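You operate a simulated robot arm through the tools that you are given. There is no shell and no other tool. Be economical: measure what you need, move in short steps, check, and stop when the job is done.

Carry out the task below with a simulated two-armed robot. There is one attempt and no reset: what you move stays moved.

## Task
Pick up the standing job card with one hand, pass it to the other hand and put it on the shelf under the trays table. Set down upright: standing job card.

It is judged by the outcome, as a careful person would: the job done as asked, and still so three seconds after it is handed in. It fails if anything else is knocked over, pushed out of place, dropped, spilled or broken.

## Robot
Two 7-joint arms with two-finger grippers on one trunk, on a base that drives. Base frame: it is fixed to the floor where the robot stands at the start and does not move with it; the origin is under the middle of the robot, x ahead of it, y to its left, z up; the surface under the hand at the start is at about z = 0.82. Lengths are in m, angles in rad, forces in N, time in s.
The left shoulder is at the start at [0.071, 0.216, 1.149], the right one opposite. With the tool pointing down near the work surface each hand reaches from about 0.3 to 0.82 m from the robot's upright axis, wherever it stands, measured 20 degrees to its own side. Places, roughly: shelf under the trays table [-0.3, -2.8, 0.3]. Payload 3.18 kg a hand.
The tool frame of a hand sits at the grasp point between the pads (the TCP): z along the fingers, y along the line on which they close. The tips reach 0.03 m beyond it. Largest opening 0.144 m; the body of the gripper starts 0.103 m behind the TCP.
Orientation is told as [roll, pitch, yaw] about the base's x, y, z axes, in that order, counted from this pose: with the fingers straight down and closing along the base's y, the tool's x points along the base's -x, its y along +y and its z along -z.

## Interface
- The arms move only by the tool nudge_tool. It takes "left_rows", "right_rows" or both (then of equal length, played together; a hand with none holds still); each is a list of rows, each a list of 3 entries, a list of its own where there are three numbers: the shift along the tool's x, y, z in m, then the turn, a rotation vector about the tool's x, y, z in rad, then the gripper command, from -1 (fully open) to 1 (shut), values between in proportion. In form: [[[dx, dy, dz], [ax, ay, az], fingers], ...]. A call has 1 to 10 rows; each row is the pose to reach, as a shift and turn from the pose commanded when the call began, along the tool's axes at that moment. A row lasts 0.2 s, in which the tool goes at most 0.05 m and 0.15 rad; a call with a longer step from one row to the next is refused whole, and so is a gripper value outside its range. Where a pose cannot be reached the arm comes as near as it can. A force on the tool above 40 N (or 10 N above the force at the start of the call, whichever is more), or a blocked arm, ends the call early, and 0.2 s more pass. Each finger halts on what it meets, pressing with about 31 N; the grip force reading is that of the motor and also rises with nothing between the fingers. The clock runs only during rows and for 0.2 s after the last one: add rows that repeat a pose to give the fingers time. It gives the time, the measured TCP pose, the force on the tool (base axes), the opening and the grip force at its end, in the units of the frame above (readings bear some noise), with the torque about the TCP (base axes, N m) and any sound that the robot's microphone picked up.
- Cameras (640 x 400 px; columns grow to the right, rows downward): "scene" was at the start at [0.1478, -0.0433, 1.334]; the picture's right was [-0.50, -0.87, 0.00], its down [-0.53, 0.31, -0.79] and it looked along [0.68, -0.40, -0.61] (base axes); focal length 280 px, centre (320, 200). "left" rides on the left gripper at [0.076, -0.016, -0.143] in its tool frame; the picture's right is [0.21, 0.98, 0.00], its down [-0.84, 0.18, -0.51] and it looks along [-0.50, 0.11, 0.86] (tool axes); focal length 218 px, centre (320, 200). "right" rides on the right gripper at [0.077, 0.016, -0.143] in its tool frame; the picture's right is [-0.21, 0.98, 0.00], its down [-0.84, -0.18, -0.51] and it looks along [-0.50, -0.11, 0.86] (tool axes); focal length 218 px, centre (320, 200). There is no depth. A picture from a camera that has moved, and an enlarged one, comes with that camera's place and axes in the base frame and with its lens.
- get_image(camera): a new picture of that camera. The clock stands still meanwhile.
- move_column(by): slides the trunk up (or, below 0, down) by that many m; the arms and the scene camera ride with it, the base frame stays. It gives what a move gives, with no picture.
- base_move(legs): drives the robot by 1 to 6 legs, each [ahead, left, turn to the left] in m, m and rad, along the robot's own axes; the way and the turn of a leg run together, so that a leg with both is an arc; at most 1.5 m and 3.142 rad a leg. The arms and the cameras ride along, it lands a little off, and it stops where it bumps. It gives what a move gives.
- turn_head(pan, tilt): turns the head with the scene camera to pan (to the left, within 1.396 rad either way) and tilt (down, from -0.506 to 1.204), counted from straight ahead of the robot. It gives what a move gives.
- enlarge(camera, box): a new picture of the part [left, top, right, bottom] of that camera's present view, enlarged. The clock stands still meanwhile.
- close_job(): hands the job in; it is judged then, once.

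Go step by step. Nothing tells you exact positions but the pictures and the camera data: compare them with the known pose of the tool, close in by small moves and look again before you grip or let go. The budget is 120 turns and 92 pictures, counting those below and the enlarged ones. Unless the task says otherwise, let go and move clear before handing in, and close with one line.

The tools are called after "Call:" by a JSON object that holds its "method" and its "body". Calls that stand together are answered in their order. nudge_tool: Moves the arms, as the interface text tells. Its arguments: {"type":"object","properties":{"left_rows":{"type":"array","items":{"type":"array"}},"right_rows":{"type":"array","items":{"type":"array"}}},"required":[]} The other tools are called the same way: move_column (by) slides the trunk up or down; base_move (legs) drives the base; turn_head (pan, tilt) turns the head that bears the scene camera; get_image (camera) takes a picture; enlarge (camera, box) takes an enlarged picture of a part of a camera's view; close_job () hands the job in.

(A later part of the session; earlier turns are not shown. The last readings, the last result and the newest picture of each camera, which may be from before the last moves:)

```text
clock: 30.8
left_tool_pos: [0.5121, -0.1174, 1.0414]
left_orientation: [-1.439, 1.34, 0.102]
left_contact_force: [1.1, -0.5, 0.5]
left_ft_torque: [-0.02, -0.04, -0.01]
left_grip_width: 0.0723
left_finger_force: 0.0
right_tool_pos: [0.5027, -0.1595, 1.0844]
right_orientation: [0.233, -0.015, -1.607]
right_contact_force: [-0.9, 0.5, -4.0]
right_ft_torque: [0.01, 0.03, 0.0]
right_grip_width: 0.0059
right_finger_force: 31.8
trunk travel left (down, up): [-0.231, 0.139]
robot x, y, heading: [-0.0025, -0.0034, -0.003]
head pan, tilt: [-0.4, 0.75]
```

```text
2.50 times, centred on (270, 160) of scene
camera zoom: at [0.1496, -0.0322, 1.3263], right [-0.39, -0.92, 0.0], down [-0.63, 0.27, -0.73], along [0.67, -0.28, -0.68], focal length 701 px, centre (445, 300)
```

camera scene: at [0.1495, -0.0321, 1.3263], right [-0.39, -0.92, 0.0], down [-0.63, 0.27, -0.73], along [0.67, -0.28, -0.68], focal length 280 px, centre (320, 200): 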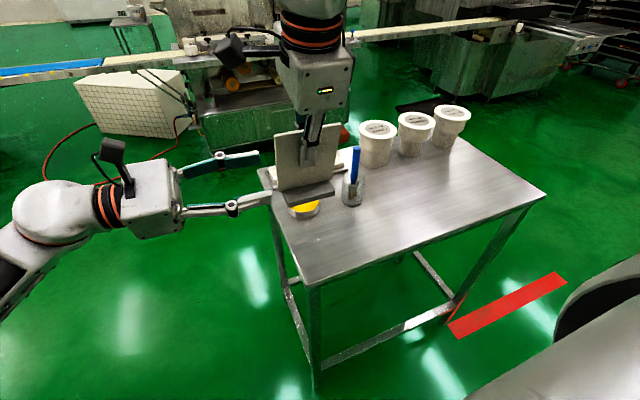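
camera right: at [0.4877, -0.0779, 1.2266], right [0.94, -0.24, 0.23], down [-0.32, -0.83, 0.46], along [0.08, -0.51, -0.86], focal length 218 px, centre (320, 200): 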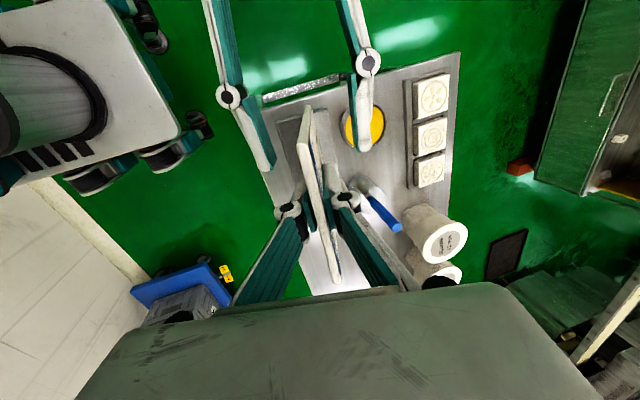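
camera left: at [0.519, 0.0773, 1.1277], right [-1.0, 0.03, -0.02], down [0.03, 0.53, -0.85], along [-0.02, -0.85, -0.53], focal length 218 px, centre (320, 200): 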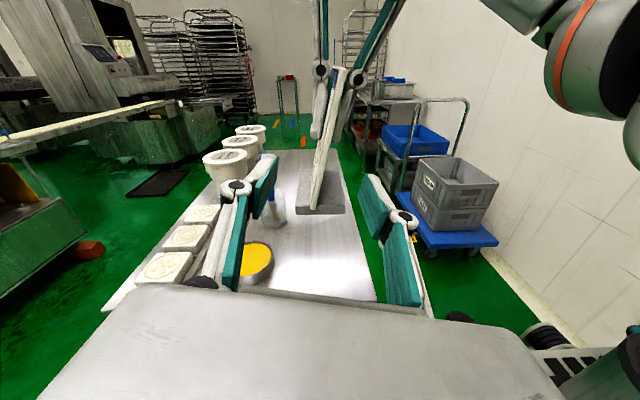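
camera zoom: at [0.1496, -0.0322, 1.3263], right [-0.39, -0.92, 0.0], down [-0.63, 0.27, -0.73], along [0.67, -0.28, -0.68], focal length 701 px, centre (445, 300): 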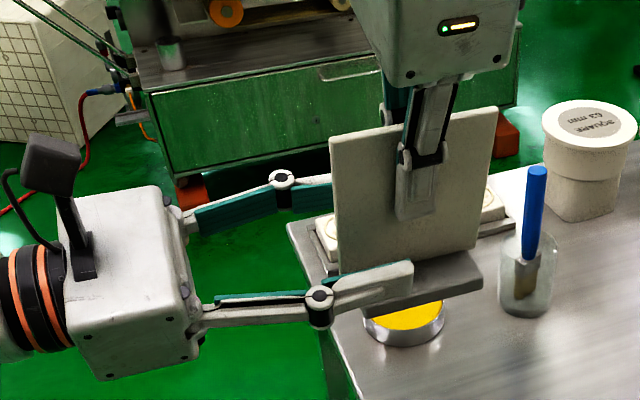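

The left fingers straddle the panel's edge above the foot, clear of the right fingers. I'll close the left hand.

Call:
{"method": "nudge_tool", "body": {"left_rows": [[[0, 0, 0], [0, 0, 0], 0.4], [[0, 0, 0], [0, 0, 0], 0.7], [[0, 0, 0], [0, 0, 0], 0.85], [[0, 0, 0], [0, 0, 0], 1], [[0, 0, 0], [0, 0, 0], 1], [[0, 0, 0], [0, 0, 0], 1]]}}

Call:
{"method": "get_image", "body": {"camera": "right"}}

```text
clock: 32.2
left_tool_pos: [0.5122, -0.1183, 1.0408]
left_orientation: [-1.441, 1.34, 0.101]
left_contact_force: [9.5, -8.4, 1.4]
left_ft_torque: [-0.05, 0.23, 0.26]
left_grip_width: 0.0057
left_finger_force: 30.9
right_tool_pos: [0.5035, -0.1577, 1.0836]
right_orientation: [0.232, -0.014, -1.601]
right_contact_force: [-9.9, 7.5, -5.0]
right_ft_torque: [0.31, 0.27, 0.22]
right_grip_width: 0.006
right_finger_force: 31.1
trunk travel left (down, up): [-0.231, 0.139]
robot x, y, heading: [-0.0014, -0.0015, -0.003]
head pan, tilt: [-0.4, 0.75]
```

```text
59 pictures are left
camera right: at [0.4871, -0.0777, 1.2264], right [0.94, -0.24, 0.23], down [-0.32, -0.83, 0.47], along [0.08, -0.51, -0.86], focal length 218 px, centre (320, 200)
```

right: 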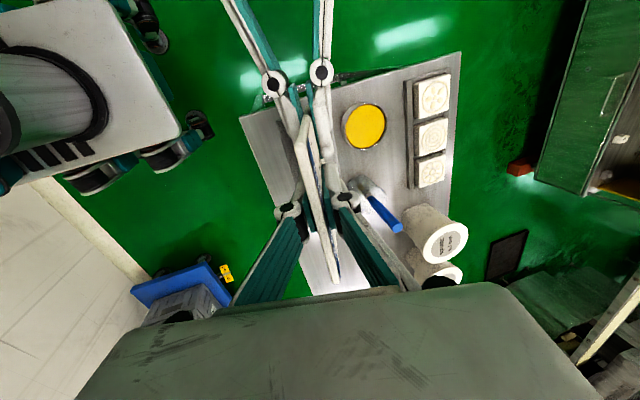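

Both hands hold it. I'll open the right hand and draw it up along its axis.

Call:
{"method": "nudge_tool", "body": {"right_rows": [[[0, 0, 0], [0, 0, 0], 0.6], [[0, 0, 0], [0, 0, 0], 0.2], [[0, 0, 0], [0, 0, 0], 0.2], [[0, 0, -0.03], [0, 0, 0], 0.2], [[0, 0, -0.06], [0, 0, 0], 0.2], [[0, 0, -0.09], [0, 0, 0], 0.2], [[0, 0, -0.12], [0, 0, 0], 0.2], [[-0.02, 0, -0.14], [0, 0, 0], 0.2]], "left_rows": [[[0, 0, 0], [0, 0, 0], 1], [[0, 0, 0], [0, 0, 0], 1], [[0, 0, 0], [0, 0, 0], 1], [[0, 0, 0], [0, 0, 0], 1], [[0, 0, 0], [0, 0, 0], 1], [[0, 0, 0], [0, 0, 0], 1], [[0, 0, 0], [0, 0, 0], 1], [[0, 0, 0], [0, 0, 0], 1]]}}

Call:
{"method": "get_image", "body": {"camera": "scene"}}

Call:
{"method": "get_image", "body": {"camera": "left"}}

```text
clock: 34.0
left_tool_pos: [0.5098, -0.1187, 1.0429]
left_orientation: [-1.44, 1.337, 0.099]
left_contact_force: [-0.6, -0.3, -2.7]
left_ft_torque: [0.2, 0.01, 0.08]
left_grip_width: 0.006
left_finger_force: 31.2
right_tool_pos: [0.4663, -0.1761, 1.2233]
right_orientation: [0.238, -0.015, -1.607]
right_contact_force: [-0.6, -0.7, -0.2]
right_ft_torque: [-0.02, -0.08, 0.0]
right_grip_width: 0.0577
right_finger_force: 0.1
trunk travel left (down, up): [-0.231, 0.139]
robot x, y, heading: [-0.0018, 0.0031, -0.001]
head pan, tilt: [-0.4, 0.75]
```

```text
58 pictures are left
camera scene: at [0.1465, -0.0325, 1.327], right [-0.39, -0.92, 0.0], down [-0.63, 0.27, -0.73], along [0.68, -0.28, -0.68], focal length 280 px, centre (320, 200)
```

scene: 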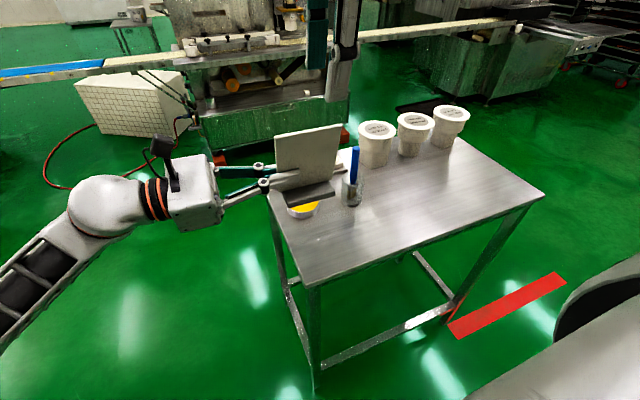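

```text
57 pictures are left
camera left: at [0.5121, 0.022, 1.1255], right [-1.0, 0.03, -0.02], down [0.03, 0.53, -0.85], along [-0.01, -0.85, -0.53], focal length 218 px, centre (320, 200)
```

left: 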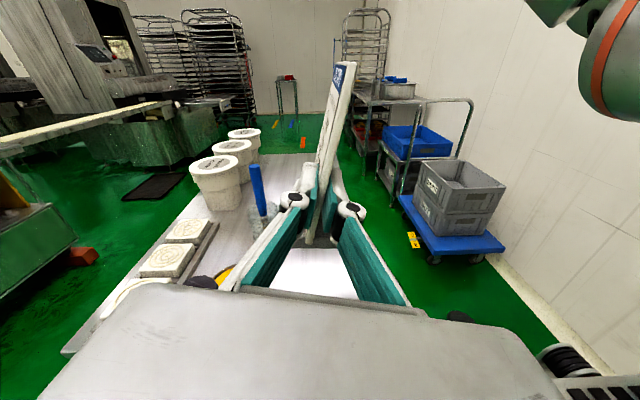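

The left hand holds the card alone, upright. Now I'll look at the trays table and its surroundings.

Call:
{"method": "enlarge", "body": {"camera": "left", "box": [320, 50, 520, 260]}}

Call:
{"method": "turn_head", "body": {"pan": -1.39, "tilt": 0.5}}

Call:
{"method": "get_image", "body": {"camera": "scene"}}

```text
1.90 times, centred on (420, 155) of left
camera zoom: at [0.5121, 0.022, 1.1255], right [-1.0, 0.03, -0.02], down [0.03, 0.53, -0.85], along [-0.01, -0.85, -0.53], focal length 416 px, centre (130, 286)
```

zoom: 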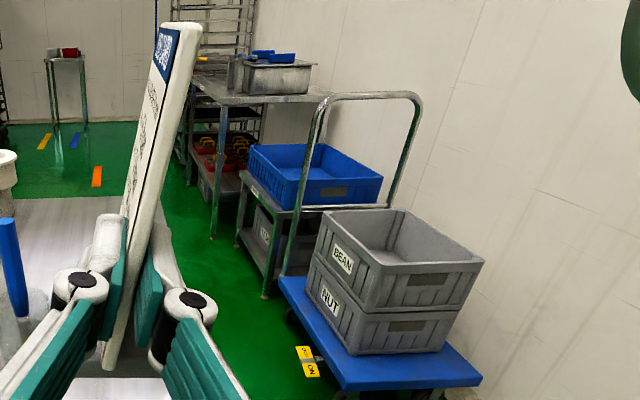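

```text
clock: 35.3
left_tool_pos: [0.5121, -0.1175, 1.0413]
left_orientation: [-1.437, 1.34, 0.101]
left_contact_force: [0.3, -0.1, -3.6]
left_ft_torque: [0.13, 0.03, -0.02]
left_grip_width: 0.0058
left_finger_force: 31.6
right_tool_pos: [0.4705, -0.1764, 1.2216]
right_orientation: [0.235, -0.013, -1.604]
right_contact_force: [0.1, 0.8, -0.3]
right_ft_torque: [0.02, 0.02, -0.01]
right_grip_width: 0.0576
right_finger_force: 0.0
trunk travel left (down, up): [-0.231, 0.139]
robot x, y, heading: [0.0, -0.0006, 0.003]
head pan, tilt: [-1.389, 0.499]
```

```text
55 pictures are left
camera scene: at [0.0897, -0.0895, 1.3482], right [-0.98, -0.18, 0.0], down [-0.09, 0.47, -0.88], along [0.16, -0.86, -0.48], focal length 280 px, centre (320, 200)
```

scene: 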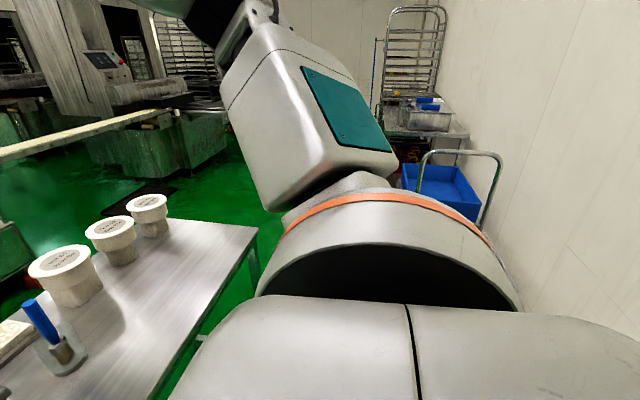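

The trays table's long open side faces +x (leg near [-0.04, -2.31]), with the table against the wall. I'll raise the trunk for clearance and fold the right hand back to its own side.

Call:
{"method": "move_column", "body": {"by": 0.135}}

Call:
{"method": "nudge_tool", "body": {"right_rows": [[[-0.016, -0.006, -0.001], [0, 0, 0], 0.2], [[-0.031, -0.013, -0.002], [0, 0, -0.14], 0.2], [[-0.047, -0.019, -0.004], [0, 0, -0.28], 0.2], [[-0.062, -0.025, -0.005], [0, 0, -0.42], 0.2], [[-0.078, -0.031, -0.006], [0, 0, -0.56], 0.2], [[-0.094, -0.038, -0.007], [0, 0, -0.7], 0.2], [[-0.109, -0.044, -0.009], [0, 0, -0.84], 0.2], [[-0.125, -0.05, -0.01], [0, 0, -0.98], 0.2], [[-0.14, -0.057, -0.011], [0, 0, -1.12], 0.2], [[-0.156, -0.063, -0.012], [0, 0, -1.26], 0.2]]}}

Call:
{"method": "turn_head", "body": {"pan": 0.5, "tilt": 0.75}}

Call:
{"method": "get_image", "body": {"camera": "scene"}}

```text
clock: 36.9
left_tool_pos: [0.5118, -0.1163, 1.1753]
left_orientation: [-1.437, 1.341, 0.1]
left_contact_force: [0.2, 0.4, -3.7]
left_ft_torque: [0.13, -0.05, 0.0]
left_grip_width: 0.006
left_finger_force: 31.5
right_tool_pos: [0.4696, -0.1753, 1.3574]
right_orientation: [0.234, -0.015, -1.606]
right_contact_force: [-0.5, 0.2, -0.5]
right_ft_torque: [0.02, 0.0, 0.01]
right_grip_width: 0.0574
right_finger_force: 0.1
trunk travel left (down, up): [-0.366, 0.004]
robot x, y, heading: [-0.0006, -0.0025, 0.0]
head pan, tilt: [-1.389, 0.499]
```

```text
clock: 39.1
left_tool_pos: [0.5109, -0.1181, 1.177]
left_orientation: [-1.435, 1.339, 0.104]
left_contact_force: [-0.3, -0.5, -3.0]
left_ft_torque: [0.13, -0.02, 0.02]
left_grip_width: 0.006
left_finger_force: 30.8
right_tool_pos: [0.399, -0.3325, 1.3566]
right_orientation: [0.06, -0.229, -0.347]
right_contact_force: [-0.8, 0.1, -0.7]
right_ft_torque: [0.01, -0.01, 0.0]
right_grip_width: 0.0575
right_finger_force: 0.0
trunk travel left (down, up): [-0.366, 0.004]
robot x, y, heading: [-0.0027, 0.001, -0.001]
head pan, tilt: [-1.389, 0.499]
```

```text
clock: 41.0
left_tool_pos: [0.5109, -0.1168, 1.1773]
left_orientation: [-1.436, 1.341, 0.101]
left_contact_force: [-0.8, 0.8, -3.5]
left_ft_torque: [0.16, -0.04, 0.0]
left_grip_width: 0.0061
left_finger_force: 30.8
right_tool_pos: [0.3994, -0.3296, 1.3549]
right_orientation: [0.059, -0.228, -0.35]
right_contact_force: [-0.5, 0.1, -0.1]
right_ft_torque: [-0.01, -0.02, 0.01]
right_grip_width: 0.0573
right_finger_force: 0.0
trunk travel left (down, up): [-0.366, 0.004]
robot x, y, heading: [-0.0024, 0.0003, 0.004]
head pan, tilt: [0.499, 0.75]
```

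```text
54 pictures are left
camera scene: at [0.1139, 0.0395, 1.463], right [0.48, -0.88, 0.0], down [-0.6, -0.33, -0.73], along [0.64, 0.35, -0.68], focal length 280 px, centre (320, 200)
```

scene: 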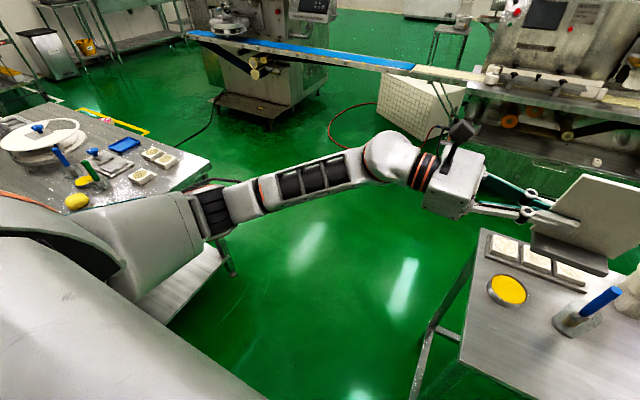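

All of the left arm is above z≈1, clear of the table items. I'll back up slightly, turn right to face -y, and drive down the corridor between trolley and table.

Call:
{"method": "base_move", "body": {"legs": [[-0.1, 0, 0], [0, 0, -1.571], [0.5, 0, 0]]}}

Call:
{"method": "turn_head", "body": {"pan": -0.2, "tilt": 0.5}}

Call:
{"method": "get_image", "body": {"camera": "scene"}}

```text
clock: 45.4
left_tool_pos: [-0.1076, -0.5311, 1.1727]
left_orientation: [-1.469, 1.348, -1.319]
left_contact_force: [0.8, 0.0, -3.0]
left_ft_torque: [0.01, -0.17, 0.01]
left_grip_width: 0.0061
left_finger_force: 31.0
right_tool_pos: [-0.3319, -0.4591, 1.3521]
right_orientation: [0.03, -0.22, -1.728]
right_contact_force: [-0.1, -0.6, 0.9]
right_ft_torque: [0.0, 0.01, 0.04]
right_grip_width: 0.0576
right_finger_force: 0.0
trunk travel left (down, up): [-0.366, 0.004]
robot x, y, heading: [-0.0956, -0.0049, -1.387]
head pan, tilt: [0.499, 0.75]
stopped in leg 2: the robot was blocked; the commanded pose is now the measured one
```

```text
clock: 46.4
left_tool_pos: [-0.1073, -0.5314, 1.1726]
left_orientation: [-1.483, 1.35, -1.339]
left_contact_force: [0.3, 0.0, -2.9]
left_ft_torque: [0.04, -0.14, -0.03]
left_grip_width: 0.0059
left_finger_force: 30.9
right_tool_pos: [-0.3339, -0.4609, 1.3537]
right_orientation: [0.031, -0.218, -1.734]
right_contact_force: [0.4, -0.7, -0.6]
right_ft_torque: [0.01, 0.01, -0.02]
right_grip_width: 0.0576
right_finger_force: 0.0
trunk travel left (down, up): [-0.366, 0.004]
robot x, y, heading: [-0.0968, 0.0001, -1.397]
head pan, tilt: [-0.201, 0.499]
```

```text
53 pictures are left
camera scene: at [-0.0734, -0.1413, 1.4839], right [-1.0, 0.02, 0.01], down [0.0, 0.48, -0.87], along [-0.03, -0.87, -0.48], focal length 280 px, centre (320, 200)
```

scene: 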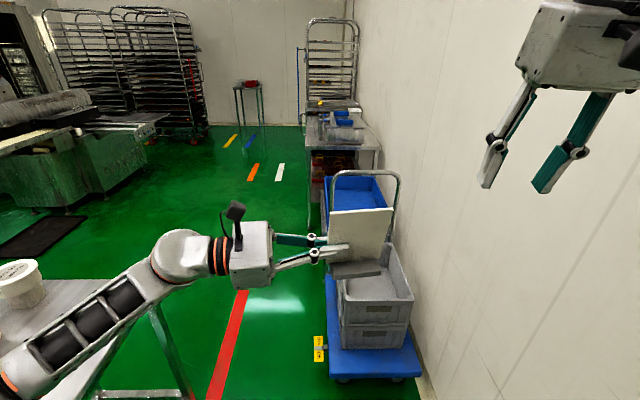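

The turn was blocked just before the end, most likely by the right elbow at the wall (x≈-0.75). I'll shift left a little, then go on.

Call:
{"method": "base_move", "body": {"legs": [[0, 0.1, 0], [0, 0, -0.15], [0.4, 0, 0]]}}

Call:
{"method": "get_image", "body": {"camera": "scene"}}

```text
clock: 50.7
left_tool_pos: [-0.0892, -0.8944, 1.1756]
left_orientation: [-1.433, 1.34, -1.437]
left_contact_force: [0.2, -0.5, -4.0]
left_ft_torque: [-0.02, -0.12, -0.01]
left_grip_width: 0.0061
left_finger_force: 30.9
right_tool_pos: [-0.3054, -0.7894, 1.3523]
right_orientation: [0.048, -0.223, -1.888]
right_contact_force: [0.4, -0.9, -0.6]
right_ft_torque: [0.0, -0.03, -0.01]
right_grip_width: 0.0576
right_finger_force: 0.0
trunk travel left (down, up): [-0.366, 0.004]
robot x, y, heading: [0.0104, -0.379, -1.543]
head pan, tilt: [-0.201, 0.499]
```

```text
52 pictures are left
camera scene: at [-0.0018, -0.5107, 1.4849], right [-0.99, 0.17, 0.0], down [0.08, 0.47, -0.88], along [-0.15, -0.86, -0.48], focal length 280 px, centre (320, 200)
```

scene: 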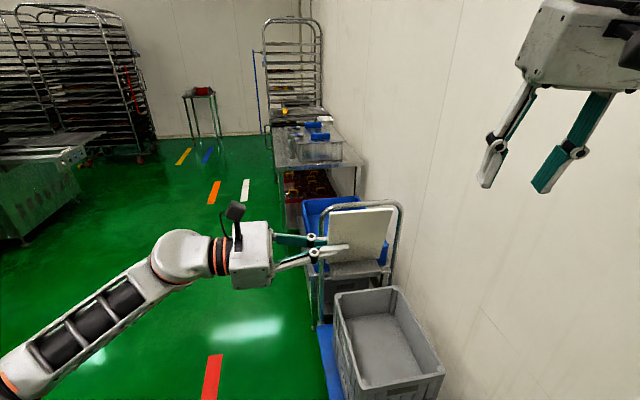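

Call:
{"method": "base_move", "body": {"legs": [[0, 0.13, 0], [0.85, 0, 0], [0, 0.3, 0]]}}

Call:
{"method": "turn_head", "body": {"pan": -0.75, "tilt": 0.6}}

Call:
{"method": "get_image", "body": {"camera": "scene"}}

```text
clock: 56.6
left_tool_pos: [0.0548, -1.7429, 1.1749]
left_orientation: [-1.42, 1.343, -1.439]
left_contact_force: [0.3, 0.0, -3.7]
left_ft_torque: [0.02, -0.12, -0.05]
left_grip_width: 0.0059
left_finger_force: 30.6
right_tool_pos: [-0.1588, -1.6336, 1.3535]
right_orientation: [0.048, -0.224, -1.901]
right_contact_force: [0.9, -0.6, -0.5]
right_ft_torque: [0.01, 0.02, 0.04]
right_grip_width: 0.0575
right_finger_force: 0.1
trunk travel left (down, up): [-0.366, 0.004]
robot x, y, heading: [0.1637, -1.2279, -1.555]
head pan, tilt: [-0.201, 0.499]
stopped in leg 2: the robot was blocked; the commanded pose is now the measured one
```

```text
clock: 57.5
left_tool_pos: [0.0549, -1.7424, 1.1748]
left_orientation: [-1.429, 1.34, -1.446]
left_contact_force: [-0.3, 0.6, -3.5]
left_ft_torque: [-0.03, -0.18, -0.02]
left_grip_width: 0.006
left_finger_force: 31.3
right_tool_pos: [-0.1596, -1.6333, 1.3539]
right_orientation: [0.047, -0.224, -1.9]
right_contact_force: [0.6, 0.1, -0.1]
right_ft_torque: [-0.03, -0.02, 0.03]
right_grip_width: 0.0576
right_finger_force: 0.0
trunk travel left (down, up): [-0.366, 0.004]
robot x, y, heading: [0.1605, -1.2305, -1.552]
head pan, tilt: [-0.75, 0.6]
```

```text
51 pictures are left
camera scene: at [0.105, -1.3357, 1.4759], right [-0.74, 0.67, 0.0], down [0.38, 0.42, -0.83], along [-0.55, -0.61, -0.56], focal length 280 px, centre (320, 200)
```

scene: 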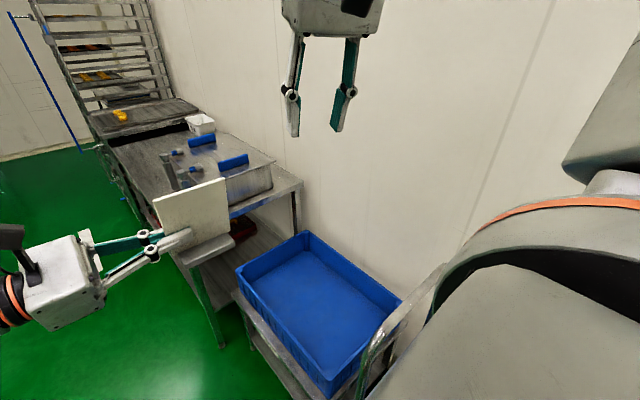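

Blocked right at the end of the leg; something is touching on the right, maybe the trolley handle against the right arm. I'll look before moving.

Call:
{"method": "turn_head", "body": {"pan": -1.3, "tilt": 0.9}}

Call:
{"method": "get_image", "body": {"camera": "scene"}}

Call:
{"method": "get_image", "body": {"camera": "right"}}

```text
clock: 58.5
left_tool_pos: [0.0545, -1.7425, 1.1752]
left_orientation: [-1.428, 1.341, -1.446]
left_contact_force: [0.0, -0.1, -3.0]
left_ft_torque: [-0.01, -0.17, 0.02]
left_grip_width: 0.006
left_finger_force: 31.4
right_tool_pos: [-0.1591, -1.6342, 1.3536]
right_orientation: [0.046, -0.223, -1.9]
right_contact_force: [-0.3, 0.2, 0.0]
right_ft_torque: [0.0, -0.01, 0.02]
right_grip_width: 0.0575
right_finger_force: 0.0
trunk travel left (down, up): [-0.366, 0.004]
robot x, y, heading: [0.1665, -1.2325, -1.555]
head pan, tilt: [-1.3, 0.901]
```

```text
50 pictures are left
camera scene: at [0.0918, -1.2915, 1.4511], right [-0.28, 0.96, 0.0], down [0.75, 0.22, -0.62], along [-0.6, -0.17, -0.78], focal length 280 px, centre (320, 200)
```

scene: 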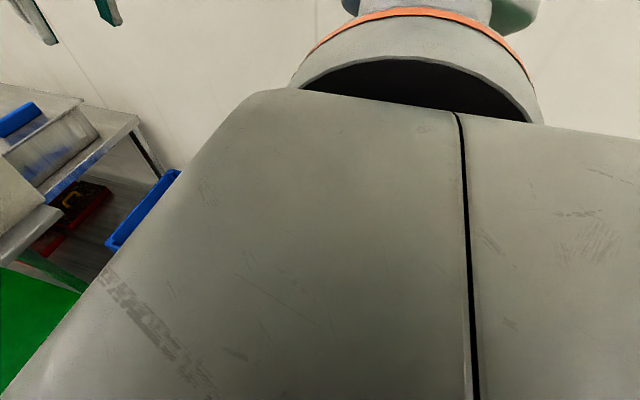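

```text
49 pictures are left
camera right: at [-0.1161, -1.5349, 1.4767], right [0.86, -0.5, 0.09], down [-0.42, -0.61, 0.67], along [-0.28, -0.62, -0.73], focal length 218 px, centre (320, 200)
```

right: 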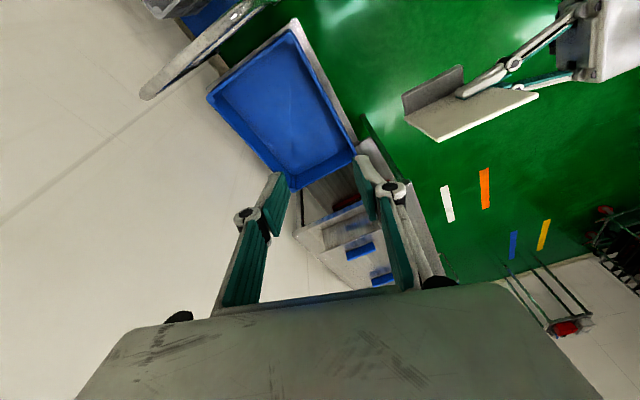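

The right elbow came up against the trolley's handle (x -0.48…-0.18 at y≈-1.5). I'll back off a few cm, move well left, and look.

Call:
{"method": "base_move", "body": {"legs": [[-0.05, 0, 0], [0, 0.4, 0]]}}

Call:
{"method": "turn_head", "body": {"pan": -1.0, "tilt": 0.7}}

Call:
{"method": "get_image", "body": {"camera": "scene"}}

```text
clock: 63.1
left_tool_pos: [0.4476, -1.6874, 1.1754]
left_orientation: [-1.429, 1.343, -1.456]
left_contact_force: [-0.1, 0.4, -3.2]
left_ft_torque: [-0.04, -0.12, 0.0]
left_grip_width: 0.0059
left_finger_force: 30.5
right_tool_pos: [0.2345, -1.5771, 1.352]
right_orientation: [0.048, -0.224, -1.909]
right_contact_force: [-0.3, 0.8, -0.5]
right_ft_torque: [-0.03, 0.02, 0.02]
right_grip_width: 0.0577
right_finger_force: 0.1
trunk travel left (down, up): [-0.366, 0.004]
robot x, y, heading: [0.5612, -1.1753, -1.566]
head pan, tilt: [-1.3, 0.901]
```

```text
clock: 63.9
left_tool_pos: [0.4461, -1.6886, 1.1746]
left_orientation: [-1.426, 1.342, -1.454]
left_contact_force: [-0.4, 0.6, -3.3]
left_ft_torque: [0.0, -0.16, -0.01]
left_grip_width: 0.0061
left_finger_force: 30.7
right_tool_pos: [0.2334, -1.577, 1.3532]
right_orientation: [0.048, -0.223, -1.909]
right_contact_force: [0.0, 0.5, -0.1]
right_ft_torque: [-0.01, -0.01, 0.02]
right_grip_width: 0.0576
right_finger_force: 0.1
trunk travel left (down, up): [-0.366, 0.004]
robot x, y, heading: [0.5586, -1.1766, -1.562]
head pan, tilt: [-1.0, 0.7]
```

```text
48 pictures are left
camera scene: at [0.4893, -1.2631, 1.4672], right [-0.54, 0.84, 0.0], down [0.54, 0.35, -0.76], along [-0.64, -0.42, -0.64], focal length 280 px, centre (320, 200)
```

scene: 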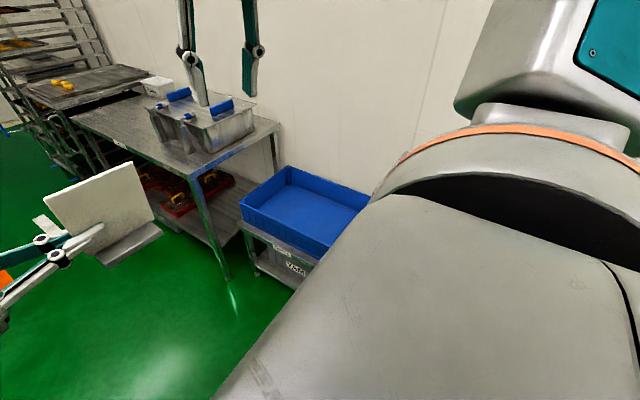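

The cart and crate look undisturbed. I'll drive on past them and turn to face the shelf's open side.

Call:
{"method": "base_move", "body": {"legs": [[0.9, 0.3, 0], [0, 0, -0.8]]}}

Call:
{"method": "turn_head", "body": {"pan": -0.6, "tilt": 0.6}}

Call:
{"method": "get_image", "body": {"camera": "scene"}}

```text
clock: 71.0
left_tool_pos: [0.4152, -2.368, 1.1754]
left_orientation: [-1.425, 1.341, -2.26]
left_contact_force: [-0.2, -0.2, -3.3]
left_ft_torque: [-0.1, -0.12, 0.0]
left_grip_width: 0.0061
left_finger_force: 30.7
right_tool_pos: [0.3488, -2.1382, 1.3532]
right_orientation: [0.046, -0.224, -2.717]
right_contact_force: [0.2, 0.1, -0.3]
right_ft_torque: [-0.04, 0.01, -0.05]
right_grip_width: 0.0577
right_finger_force: 0.2
trunk travel left (down, up): [-0.366, 0.004]
robot x, y, heading: [0.8628, -2.0972, -2.375]
head pan, tilt: [-1.0, 0.7]
```

```text
clock: 71.9
left_tool_pos: [0.4157, -2.3686, 1.1756]
left_orientation: [-1.426, 1.342, -2.26]
left_contact_force: [0.6, -0.1, -3.4]
left_ft_torque: [-0.12, -0.11, 0.01]
left_grip_width: 0.0061
left_finger_force: 31.2
right_tool_pos: [0.3479, -2.1382, 1.3538]
right_orientation: [0.047, -0.222, -2.716]
right_contact_force: [-0.8, 0.1, -0.5]
right_ft_torque: [0.0, -0.04, -0.02]
right_grip_width: 0.0577
right_finger_force: 0.0
trunk travel left (down, up): [-0.366, 0.004]
robot x, y, heading: [0.8647, -2.0939, -2.373]
head pan, tilt: [-0.6, 0.6]
```

```text
47 pictures are left
camera scene: at [0.7476, -2.1392, 1.4758], right [-0.17, 0.99, 0.0], down [0.56, 0.1, -0.82], along [-0.81, -0.14, -0.57], focal length 280 px, centre (320, 200)
```

scene: 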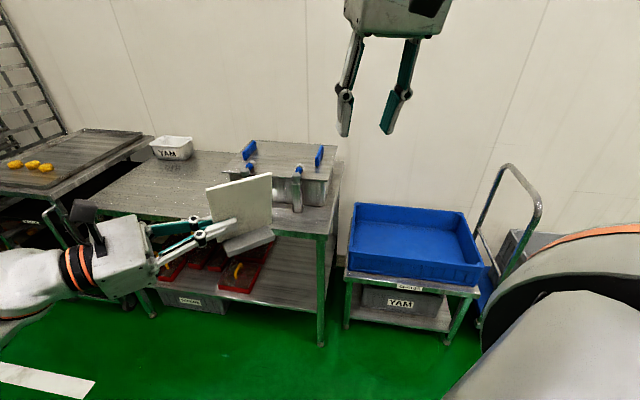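

Call:
{"method": "enlarge", "body": {"camera": "scene", "box": [60, 150, 380, 350]}}

Call:
{"method": "get_image", "body": {"camera": "left"}}

```text
2.00 times, centred on (220, 250) of scene
camera zoom: at [0.7476, -2.1392, 1.4758], right [-0.17, 0.99, 0.0], down [0.56, 0.1, -0.82], along [-0.81, -0.14, -0.57], focal length 561 px, centre (520, 100)
```

zoom: 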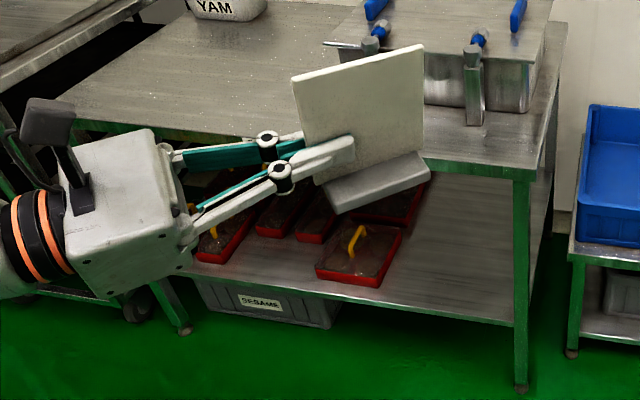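

```text
45 pictures are left
camera left: at [0.5115, -2.4709, 1.258], right [0.74, 0.67, -0.02], down [0.35, -0.4, -0.84], along [-0.58, 0.62, -0.54], focal length 218 px, centre (320, 200)
```

left: 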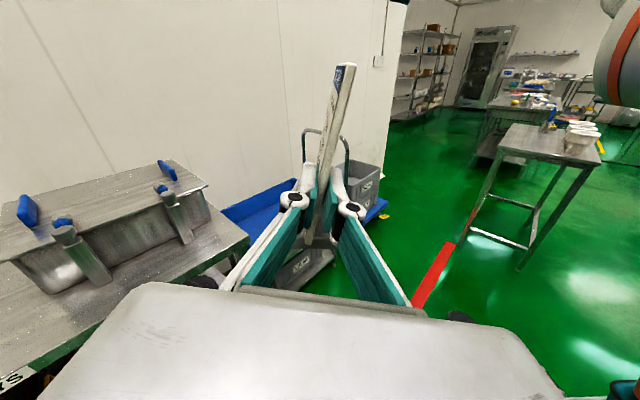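

The shelf (top z≈0.29, front edge x≈-0.03) is free between the red basket (y≈-2.63) and the leg (y≈-2.28). I'll aim for about [-0.17, -2.46]. First I test how far the left hand can turn towards straight ahead.

Call:
{"method": "nudge_tool", "body": {"left_rows": [[[-0.002, -0.006, -0.02], [0.13, -0.03, -0.004], 1], [[-0.004, -0.012, -0.04], [0.26, -0.06, -0.008], 1], [[-0.006, -0.018, -0.06], [0.389, -0.091, -0.012], 1], [[-0.008, -0.023, -0.08], [0.519, -0.121, -0.016], 1], [[-0.01, -0.029, -0.1], [0.649, -0.151, -0.02], 1], [[-0.012, -0.035, -0.121], [0.778, -0.182, -0.024], 1], [[-0.012, -0.035, -0.121], [0.778, -0.182, -0.024], 1]]}}

```text
clock: 73.5
left_tool_pos: [0.4729, -2.4778, 1.1711]
left_orientation: [-1.447, 1.336, -1.494]
left_contact_force: [-0.2, 0.5, -3.3]
left_ft_torque: [0.0, -0.17, 0.0]
left_grip_width: 0.0061
left_finger_force: 31.4
left hand out of reach, approached as far as the arm can: row 6, 7
right_tool_pos: [0.3486, -2.1392, 1.3524]
right_orientation: [0.048, -0.225, -2.717]
right_contact_force: [-0.2, -0.3, 0.1]
right_ft_torque: [0.0, 0.02, -0.03]
right_grip_width: 0.0578
right_finger_force: 0.0
trunk travel left (down, up): [-0.366, 0.004]
robot x, y, heading: [0.8653, -2.0912, -2.369]
head pan, tilt: [-0.6, 0.6]
```

Nearly all of the turn was reached, and the hand now points along world -x while the robot faces diagonally. Now I lower the trunk.

Call:
{"method": "move_column", "body": {"by": -0.36}}

Call:
{"method": "get_image", "body": {"camera": "scene"}}

```text
clock: 77.0
left_tool_pos: [0.5317, -2.4348, 0.5472]
left_orientation: [0.61, 1.025, 0.516]
left_contact_force: [0.6, -0.3, -3.8]
left_ft_torque: [-0.06, -0.06, 0.02]
left_grip_width: 0.006
left_finger_force: 30.5
right_tool_pos: [0.3487, -2.1353, 0.9984]
right_orientation: [0.053, -0.232, -2.718]
right_contact_force: [1.0, 0.4, 0.0]
right_ft_torque: [0.03, 0.08, -0.05]
right_grip_width: 0.0579
right_finger_force: 0.1
trunk travel left (down, up): [-0.011, 0.358]
robot x, y, heading: [0.868, -2.0938, -2.371]
head pan, tilt: [-0.6, 0.6]
stopped: the arm was blocked; the commanded pose is now the measured one
```

```text
44 pictures are left
camera scene: at [0.5723, -2.3073, 1.072], right [-0.17, 0.99, 0.0], down [0.56, 0.09, -0.82], along [-0.81, -0.14, -0.57], focal length 280 px, centre (320, 200)
```

scene: 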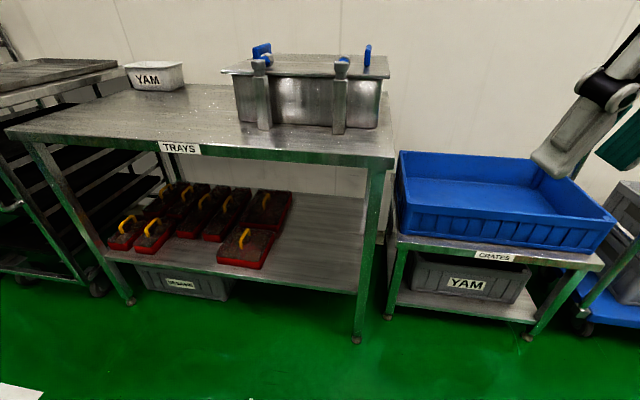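

The trunk leans as it lowers and the left arm got dragged into another pose (blocked), though the grip still holds. Let me see where the card is.

Call:
{"method": "get_image", "body": {"camera": "left"}}

Call:
{"method": "turn_head", "body": {"pan": 0.2, "tilt": 1.1}}

Call:
{"method": "get_image", "body": {"camera": "scene"}}

```text
43 pictures are left
camera left: at [0.6251, -2.492, 0.6683], right [-0.07, 0.88, 0.47], down [0.84, 0.31, -0.45], along [-0.54, 0.36, -0.76], focal length 218 px, centre (320, 200)
```

left: 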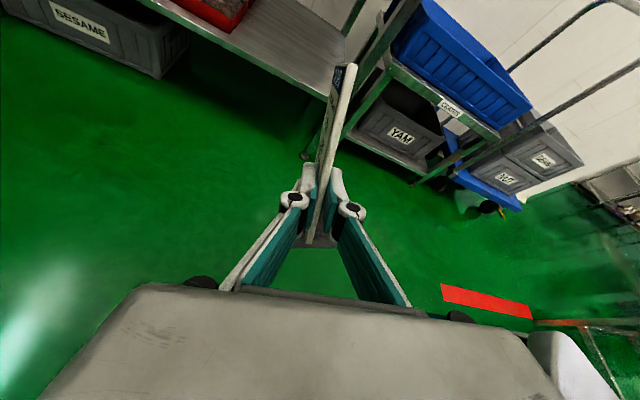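

```text
clock: 78.1
left_tool_pos: [0.5321, -2.4346, 0.5441]
left_orientation: [0.612, 1.02, 0.516]
left_contact_force: [0.1, -0.4, -3.6]
left_ft_torque: [-0.05, -0.08, -0.02]
left_grip_width: 0.0058
left_finger_force: 30.5
right_tool_pos: [0.349, -2.1366, 1.0005]
right_orientation: [0.054, -0.236, -2.719]
right_contact_force: [0.3, 0.8, 0.0]
right_ft_torque: [-0.02, 0.01, 0.0]
right_grip_width: 0.0574
right_finger_force: 0.0
trunk travel left (down, up): [-0.011, 0.358]
robot x, y, heading: [0.8646, -2.0953, -2.367]
head pan, tilt: [0.201, 1.1]
```

```text
42 pictures are left
camera scene: at [0.6254, -2.3449, 1.0353], right [-0.83, 0.56, 0.0], down [0.5, 0.73, -0.45], along [-0.26, -0.38, -0.89], focal length 280 px, centre (320, 200)
```

scene: 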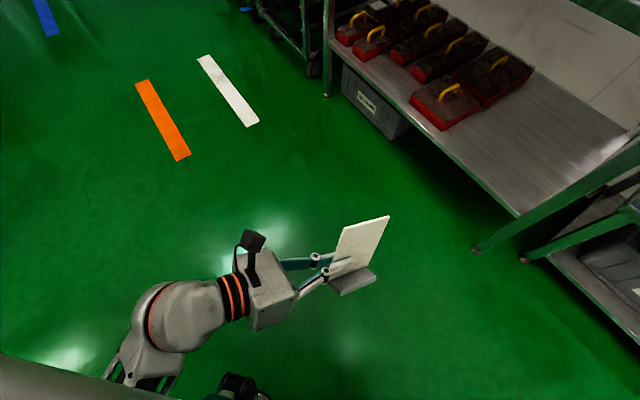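

The card is still held, only tilted about 39° with the hand. I'll rotate it back to upright in place; that makes it point along -x.

Call:
{"method": "nudge_tool", "body": {"left_rows": [[[0, 0, 0], [0.023, 0.0846, 0.105], 1], [[0, 0, 0], [0.046, 0.169, 0.21], 1], [[0, 0, 0], [0.069, 0.254, 0.316], 1], [[0, 0, 0], [0.092, 0.338, 0.421], 1], [[0, 0, 0], [0.115, 0.423, 0.526], 1], [[0, 0, 0], [0.115, 0.423, 0.526], 1]]}}

Call:
{"method": "get_image", "body": {"camera": "scene"}}

```text
clock: 79.7
left_tool_pos: [0.5198, -2.4516, 0.6375]
left_orientation: [-2.054, 1.272, -2.049]
left_contact_force: [-0.2, -0.4, -3.5]
left_ft_torque: [-0.01, -0.17, 0.0]
left_grip_width: 0.0058
left_finger_force: 31.6
right_tool_pos: [0.3468, -2.1345, 0.9967]
right_orientation: [0.053, -0.228, -2.719]
right_contact_force: [0.2, -0.1, -0.1]
right_ft_torque: [0.02, -0.01, -0.03]
right_grip_width: 0.0576
right_finger_force: 0.0
trunk travel left (down, up): [-0.011, 0.358]
robot x, y, heading: [0.8637, -2.0929, -2.369]
head pan, tilt: [0.201, 1.1]
stopped in row 6 (left hand): the arm was blocked; the commanded pose is now the measured one
```

```text
41 pictures are left
camera scene: at [0.6234, -2.3435, 1.0334], right [-0.83, 0.56, 0.0], down [0.5, 0.73, -0.46], along [-0.25, -0.38, -0.89], focal length 280 px, centre (320, 200)
```

scene: 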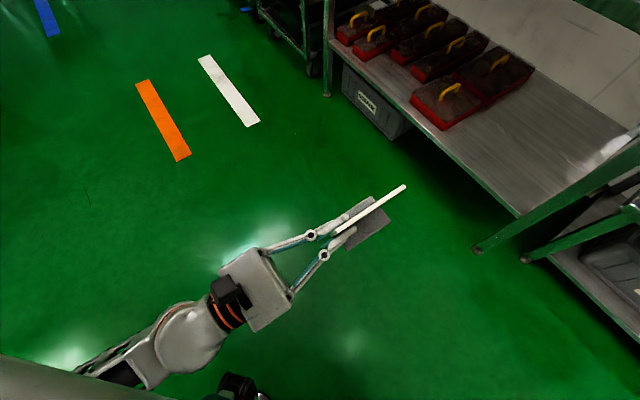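

Nearly upright now, nose about 10° up. I'll try lowering while levelling the last bit.

Call:
{"method": "nudge_tool", "body": {"left_rows": [[[-0.025, 0.007, 0.009], [-0.01, -0.04, -0.009], 1], [[-0.05, 0.014, 0.018], [-0.02, -0.08, -0.018], 1], [[-0.075, 0.02, 0.027], [-0.03, -0.12, -0.028], 1], [[-0.102, 0.027, 0.036], [-0.039, -0.162, -0.037], 1], [[-0.102, 0.027, 0.036], [-0.039, -0.162, -0.037], 1]]}}

```text
clock: 80.6
left_tool_pos: [0.4995, -2.4541, 0.6484]
left_orientation: [-2.07, 1.262, -2.068]
left_contact_force: [-0.5, -0.5, -3.1]
left_ft_torque: [0.01, -0.16, -0.04]
left_grip_width: 0.006
left_finger_force: 30.6
right_tool_pos: [0.3506, -2.1309, 0.9997]
right_orientation: [0.055, -0.234, -2.717]
right_contact_force: [-0.3, 0.8, -0.2]
right_ft_torque: [-0.12, -0.04, 0.02]
right_grip_width: 0.0574
right_finger_force: 0.0
trunk travel left (down, up): [-0.011, 0.358]
robot x, y, heading: [0.8657, -2.0988, -2.37]
head pan, tilt: [0.201, 1.1]
stopped in row 4 (left hand): the arm was blocked; the commanded pose is now the measured one
```

Something physically blocks the left arm. I'll look at its elbow and forearm.

Call:
{"method": "turn_head", "body": {"pan": 0.9, "tilt": 1.0}}

Call:
{"method": "get_image", "body": {"camera": "scene"}}

Call:
{"method": "get_image", "body": {"camera": "right"}}

```text
clock: 81.7
left_tool_pos: [0.4972, -2.454, 0.65]
left_orientation: [-2.077, 1.263, -2.079]
left_contact_force: [-0.1, 0.3, -4.1]
left_ft_torque: [0.01, -0.18, 0.0]
left_grip_width: 0.0061
left_finger_force: 30.9
right_tool_pos: [0.3541, -2.1322, 1.0042]
right_orientation: [0.055, -0.243, -2.718]
right_contact_force: [0.4, -0.3, 0.9]
right_ft_torque: [0.01, 0.01, -0.03]
right_grip_width: 0.0575
right_finger_force: 0.0
trunk travel left (down, up): [-0.011, 0.358]
robot x, y, heading: [0.8641, -2.0962, -2.367]
head pan, tilt: [0.901, 1.0]
```

```text
40 pictures are left
camera scene: at [0.6728, -2.3583, 1.0441], right [-0.99, -0.1, 0.01], down [-0.09, 0.84, -0.54], along [0.05, -0.54, -0.84], focal length 280 px, centre (320, 200)
```

scene: 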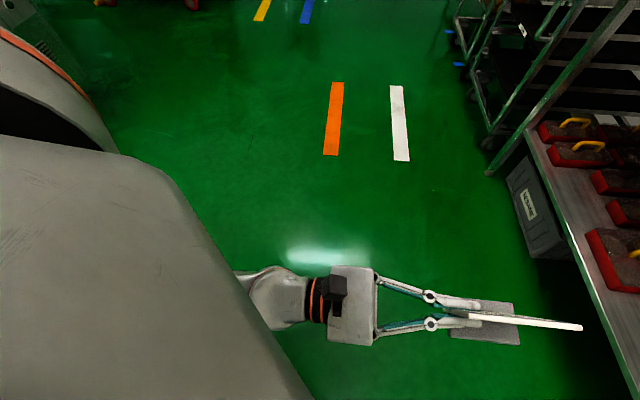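

```text
39 pictures are left
camera right: at [0.457, -2.0943, 1.1251], right [0.23, -0.97, 0.1], down [-0.72, -0.1, 0.69], along [-0.65, -0.23, -0.72], focal length 218 px, centre (320, 200)
```

right: 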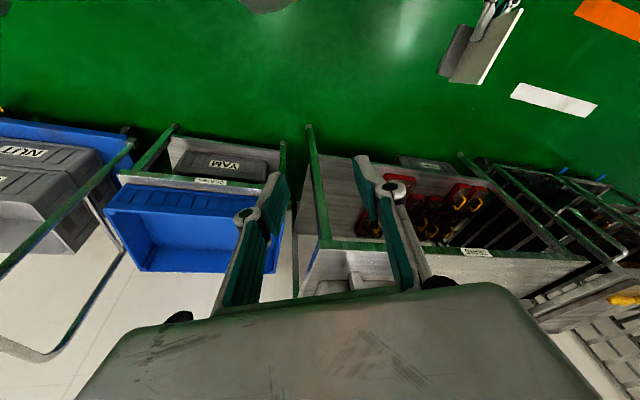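

The hand is cramped right beneath the leaning torso. I'll move it forward in the robot's direction to free the arm.

Call:
{"method": "nudge_tool", "body": {"left_rows": [[[-0.008, -0.02, 0.02], [0, 0, 0], 1], [[-0.017, -0.04, 0.041], [0, 0, 0], 1], [[-0.025, -0.06, 0.062], [0, 0, 0], 1], [[-0.034, -0.079, 0.083], [0, 0, 0], 1], [[-0.034, -0.079, 0.083], [0, 0, 0], 1]]}}

```text
clock: 82.9
left_tool_pos: [0.408, -2.5401, 0.6391]
left_orientation: [-2.048, 1.276, -2.049]
left_contact_force: [0.3, 0.0, -4.0]
left_ft_torque: [-0.01, -0.19, 0.01]
left_grip_width: 0.006
left_finger_force: 31.0
right_tool_pos: [0.3503, -2.1365, 1.0003]
right_orientation: [0.053, -0.236, -2.717]
right_contact_force: [0.3, 0.0, 0.1]
right_ft_torque: [-0.03, -0.03, 0.04]
right_grip_width: 0.0575
right_finger_force: 0.0
trunk travel left (down, up): [-0.011, 0.358]
robot x, y, heading: [0.8638, -2.0934, -2.368]
head pan, tilt: [0.901, 1.0]
```

Call:
{"method": "nudge_tool", "body": {"left_rows": [[[-0.027, 0, 0.004], [-0.01, -0.04, -0.009], 1], [[-0.054, -0.001, 0.008], [-0.02, -0.08, -0.018], 1], [[-0.081, -0.001, 0.012], [-0.03, -0.12, -0.028], 1], [[-0.107, -0.002, 0.015], [-0.039, -0.162, -0.037], 1], [[-0.107, -0.002, 0.015], [-0.039, -0.162, -0.037], 1]]}}

```text
clock: 84.1
left_tool_pos: [0.3809, -2.571, 0.5412]
left_orientation: [-1.433, 1.34, -1.453]
left_contact_force: [0.8, -1.0, -3.2]
left_ft_torque: [0.03, -0.18, 0.03]
left_grip_width: 0.0062
left_finger_force: 30.7
right_tool_pos: [0.3497, -2.1365, 1.0012]
right_orientation: [0.051, -0.238, -2.718]
right_contact_force: [-0.1, 0.0, 0.1]
right_ft_torque: [-0.01, 0.0, 0.02]
right_grip_width: 0.0577
right_finger_force: 0.0
trunk travel left (down, up): [-0.011, 0.358]
robot x, y, heading: [0.8622, -2.0967, -2.371]
head pan, tilt: [0.901, 1.0]
```

Upright and lower now. Continue down 15 cm here, still clear of the shelf.

Call:
{"method": "nudge_tool", "body": {"left_rows": [[[-0.037, 0.009, 0.001], [0, 0, 0], 1], [[-0.073, 0.017, 0.002], [0, 0, 0], 1], [[-0.11, 0.026, 0.003], [0, 0, 0], 1], [[-0.146, 0.034, 0.0045], [0, 0, 0], 1], [[-0.146, 0.034, 0.0045], [0, 0, 0], 1]]}}

Call:
{"method": "turn_head", "body": {"pan": -0.3, "tilt": 0.85}}

Call:
{"method": "get_image", "body": {"camera": "scene"}}

Call:
{"method": "get_image", "body": {"camera": "left"}}

```text
clock: 85.5
left_tool_pos: [0.4079, -2.6033, 0.369]
left_orientation: [-1.275, 1.282, -1.289]
left_contact_force: [-0.4, 0.9, -3.7]
left_ft_torque: [0.06, -0.15, 0.03]
left_grip_width: 0.0061
left_finger_force: 31.1
right_tool_pos: [0.3483, -2.1383, 0.9964]
right_orientation: [0.053, -0.227, -2.718]
right_contact_force: [-0.8, -0.1, -1.0]
right_ft_torque: [-0.03, -0.09, 0.01]
right_grip_width: 0.0576
right_finger_force: 0.1
trunk travel left (down, up): [-0.011, 0.358]
robot x, y, heading: [0.8621, -2.0956, -2.37]
head pan, tilt: [0.901, 1.0]
stopped in row 5 (left hand): the arm was blocked; the commanded pose is now the measured one
```

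```text
clock: 86.9
left_tool_pos: [0.4064, -2.603, 0.3736]
left_orientation: [-1.303, 1.281, -1.318]
left_contact_force: [-0.7, -0.1, -3.6]
left_ft_torque: [-0.01, -0.13, 0.0]
left_grip_width: 0.0059
left_finger_force: 31.5
right_tool_pos: [0.3513, -2.1386, 1.0011]
right_orientation: [0.051, -0.238, -2.715]
right_contact_force: [0.9, -0.2, -0.1]
right_ft_torque: [-0.02, -0.01, -0.01]
right_grip_width: 0.0577
right_finger_force: 0.3
trunk travel left (down, up): [-0.011, 0.358]
robot x, y, heading: [0.8619, -2.0974, -2.372]
head pan, tilt: [-0.3, 0.85]
```

```text
38 pictures are left
camera scene: at [0.5927, -2.3303, 1.0529], right [-0.45, 0.89, 0.0], down [0.67, 0.34, -0.66], along [-0.59, -0.3, -0.75], focal length 280 px, centre (320, 200)
```

scene: 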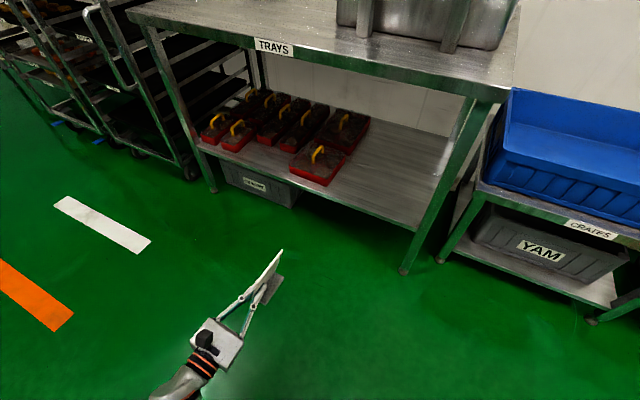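

```text
37 pictures are left
camera left: at [0.5435, -2.5992, 0.4626], right [0.01, 1.0, -0.07], down [0.57, -0.06, -0.82], along [-0.82, -0.03, -0.57], focal length 218 px, centre (320, 200)
```

left: 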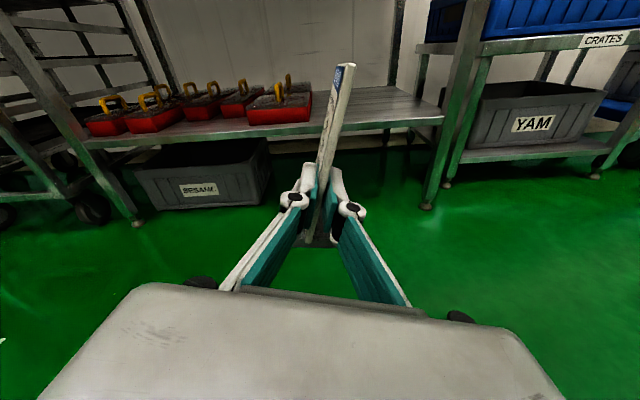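

Very good: the hand is at shelf level, and the foot bottom is about z 0.32 while the shelf top measures 0.29. Before driving in, I test lowering 3 cm and levelling the remaining 4° tilt, reaching a bit further forward.

Call:
{"method": "nudge_tool", "body": {"left_rows": [[[-0.008, -0.003, 0.006], [0.002, 0.011, -0.013], 1], [[-0.016, -0.006, 0.012], [0.004, 0.022, -0.026], 1], [[-0.025, -0.009, 0.018], [0.006, 0.033, -0.038], 1], [[-0.033, -0.012, 0.024], [0.009, 0.044, -0.051], 1], [[-0.033, -0.012, 0.024], [0.009, 0.044, -0.051], 1]]}}

```text
clock: 88.1
left_tool_pos: [0.3967, -2.6364, 0.3383]
left_orientation: [-1.401, 1.33, -1.409]
left_contact_force: [-0.8, -0.3, -4.4]
left_ft_torque: [-0.01, -0.18, 0.04]
left_grip_width: 0.0063
left_finger_force: 31.0
right_tool_pos: [0.3572, -2.1429, 1.0054]
right_orientation: [0.044, -0.242, -2.713]
right_contact_force: [-0.5, -0.7, -0.2]
right_ft_torque: [0.01, -0.06, 0.05]
right_grip_width: 0.0577
right_finger_force: 0.0
trunk travel left (down, up): [-0.011, 0.358]
robot x, y, heading: [0.8637, -2.0966, -2.369]
head pan, tilt: [-0.3, 0.85]
```

That works (z 0.338). I raise 5 cm again for entering, then turn the base right by 0.5 rad with the card still outside.

Call:
{"method": "nudge_tool", "body": {"left_rows": [[[0.016, -0.004, 0], [0, 0, 0], 1], [[0.032, -0.008, -0.001], [0, 0, 0], 1], [[0.049, -0.011, -0.0015], [0, 0, 0], 1], [[0.049, -0.011, -0.0015], [0, 0, 0], 1]]}}

Call:
{"method": "base_move", "body": {"legs": [[0, 0, -0.5]]}}

Call:
{"method": "get_image", "body": {"camera": "scene"}}

Call:
{"method": "get_image", "body": {"camera": "left"}}

```text
clock: 89.1
left_tool_pos: [0.3801, -2.6174, 0.4003]
left_orientation: [-1.463, 1.345, -1.473]
left_contact_force: [1.2, -0.4, -4.3]
left_ft_torque: [0.01, -0.18, -0.04]
left_grip_width: 0.0058
left_finger_force: 31.0
right_tool_pos: [0.3496, -2.1355, 1.0005]
right_orientation: [0.055, -0.238, -2.718]
right_contact_force: [0.2, 0.1, -0.1]
right_ft_torque: [0.02, 0.0, 0.03]
right_grip_width: 0.0577
right_finger_force: 0.1
trunk travel left (down, up): [-0.011, 0.358]
robot x, y, heading: [0.8613, -2.0929, -2.372]
head pan, tilt: [-0.3, 0.85]
```

```text
clock: 90.9
left_tool_pos: [0.1893, -2.3245, 0.3969]
left_orientation: [-1.447, 1.342, -1.958]
left_contact_force: [0.8, 0.0, -4.2]
left_ft_torque: [-0.07, -0.16, 0.02]
left_grip_width: 0.0062
left_finger_force: 30.8
right_tool_pos: [0.3943, -1.8846, 1.0016]
right_orientation: [0.054, -0.235, 3.064]
right_contact_force: [-0.1, -0.8, -0.7]
right_ft_torque: [0.0, 0.0, -0.02]
right_grip_width: 0.0578
right_finger_force: 0.1
trunk travel left (down, up): [-0.011, 0.358]
robot x, y, heading: [0.8638, -2.0965, -2.875]
head pan, tilt: [-0.3, 0.85]
```

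```text
36 pictures are left
camera scene: at [0.5132, -2.1687, 1.053], right [0.03, 1.0, 0.0], down [0.75, -0.02, -0.66], along [-0.66, 0.02, -0.75], focal length 280 px, centre (320, 200)
```

scene: 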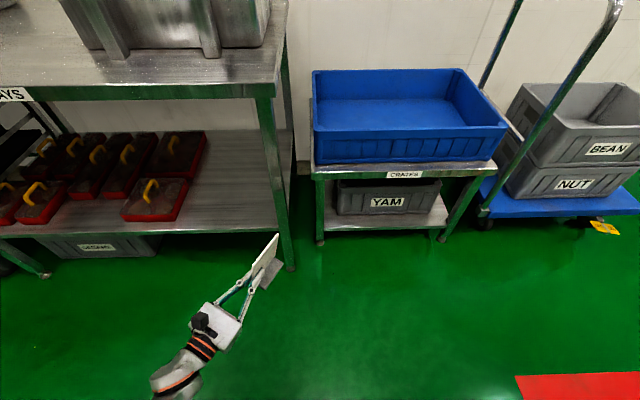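

```text
35 pictures are left
camera left: at [0.3123, -2.3918, 0.4794], right [0.49, 0.87, -0.02], down [0.46, -0.27, -0.85], along [-0.74, 0.41, -0.53], focal length 218 px, centre (320, 200)
```

left: 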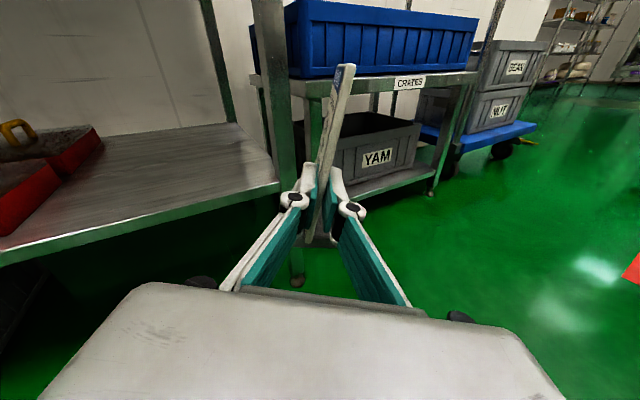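

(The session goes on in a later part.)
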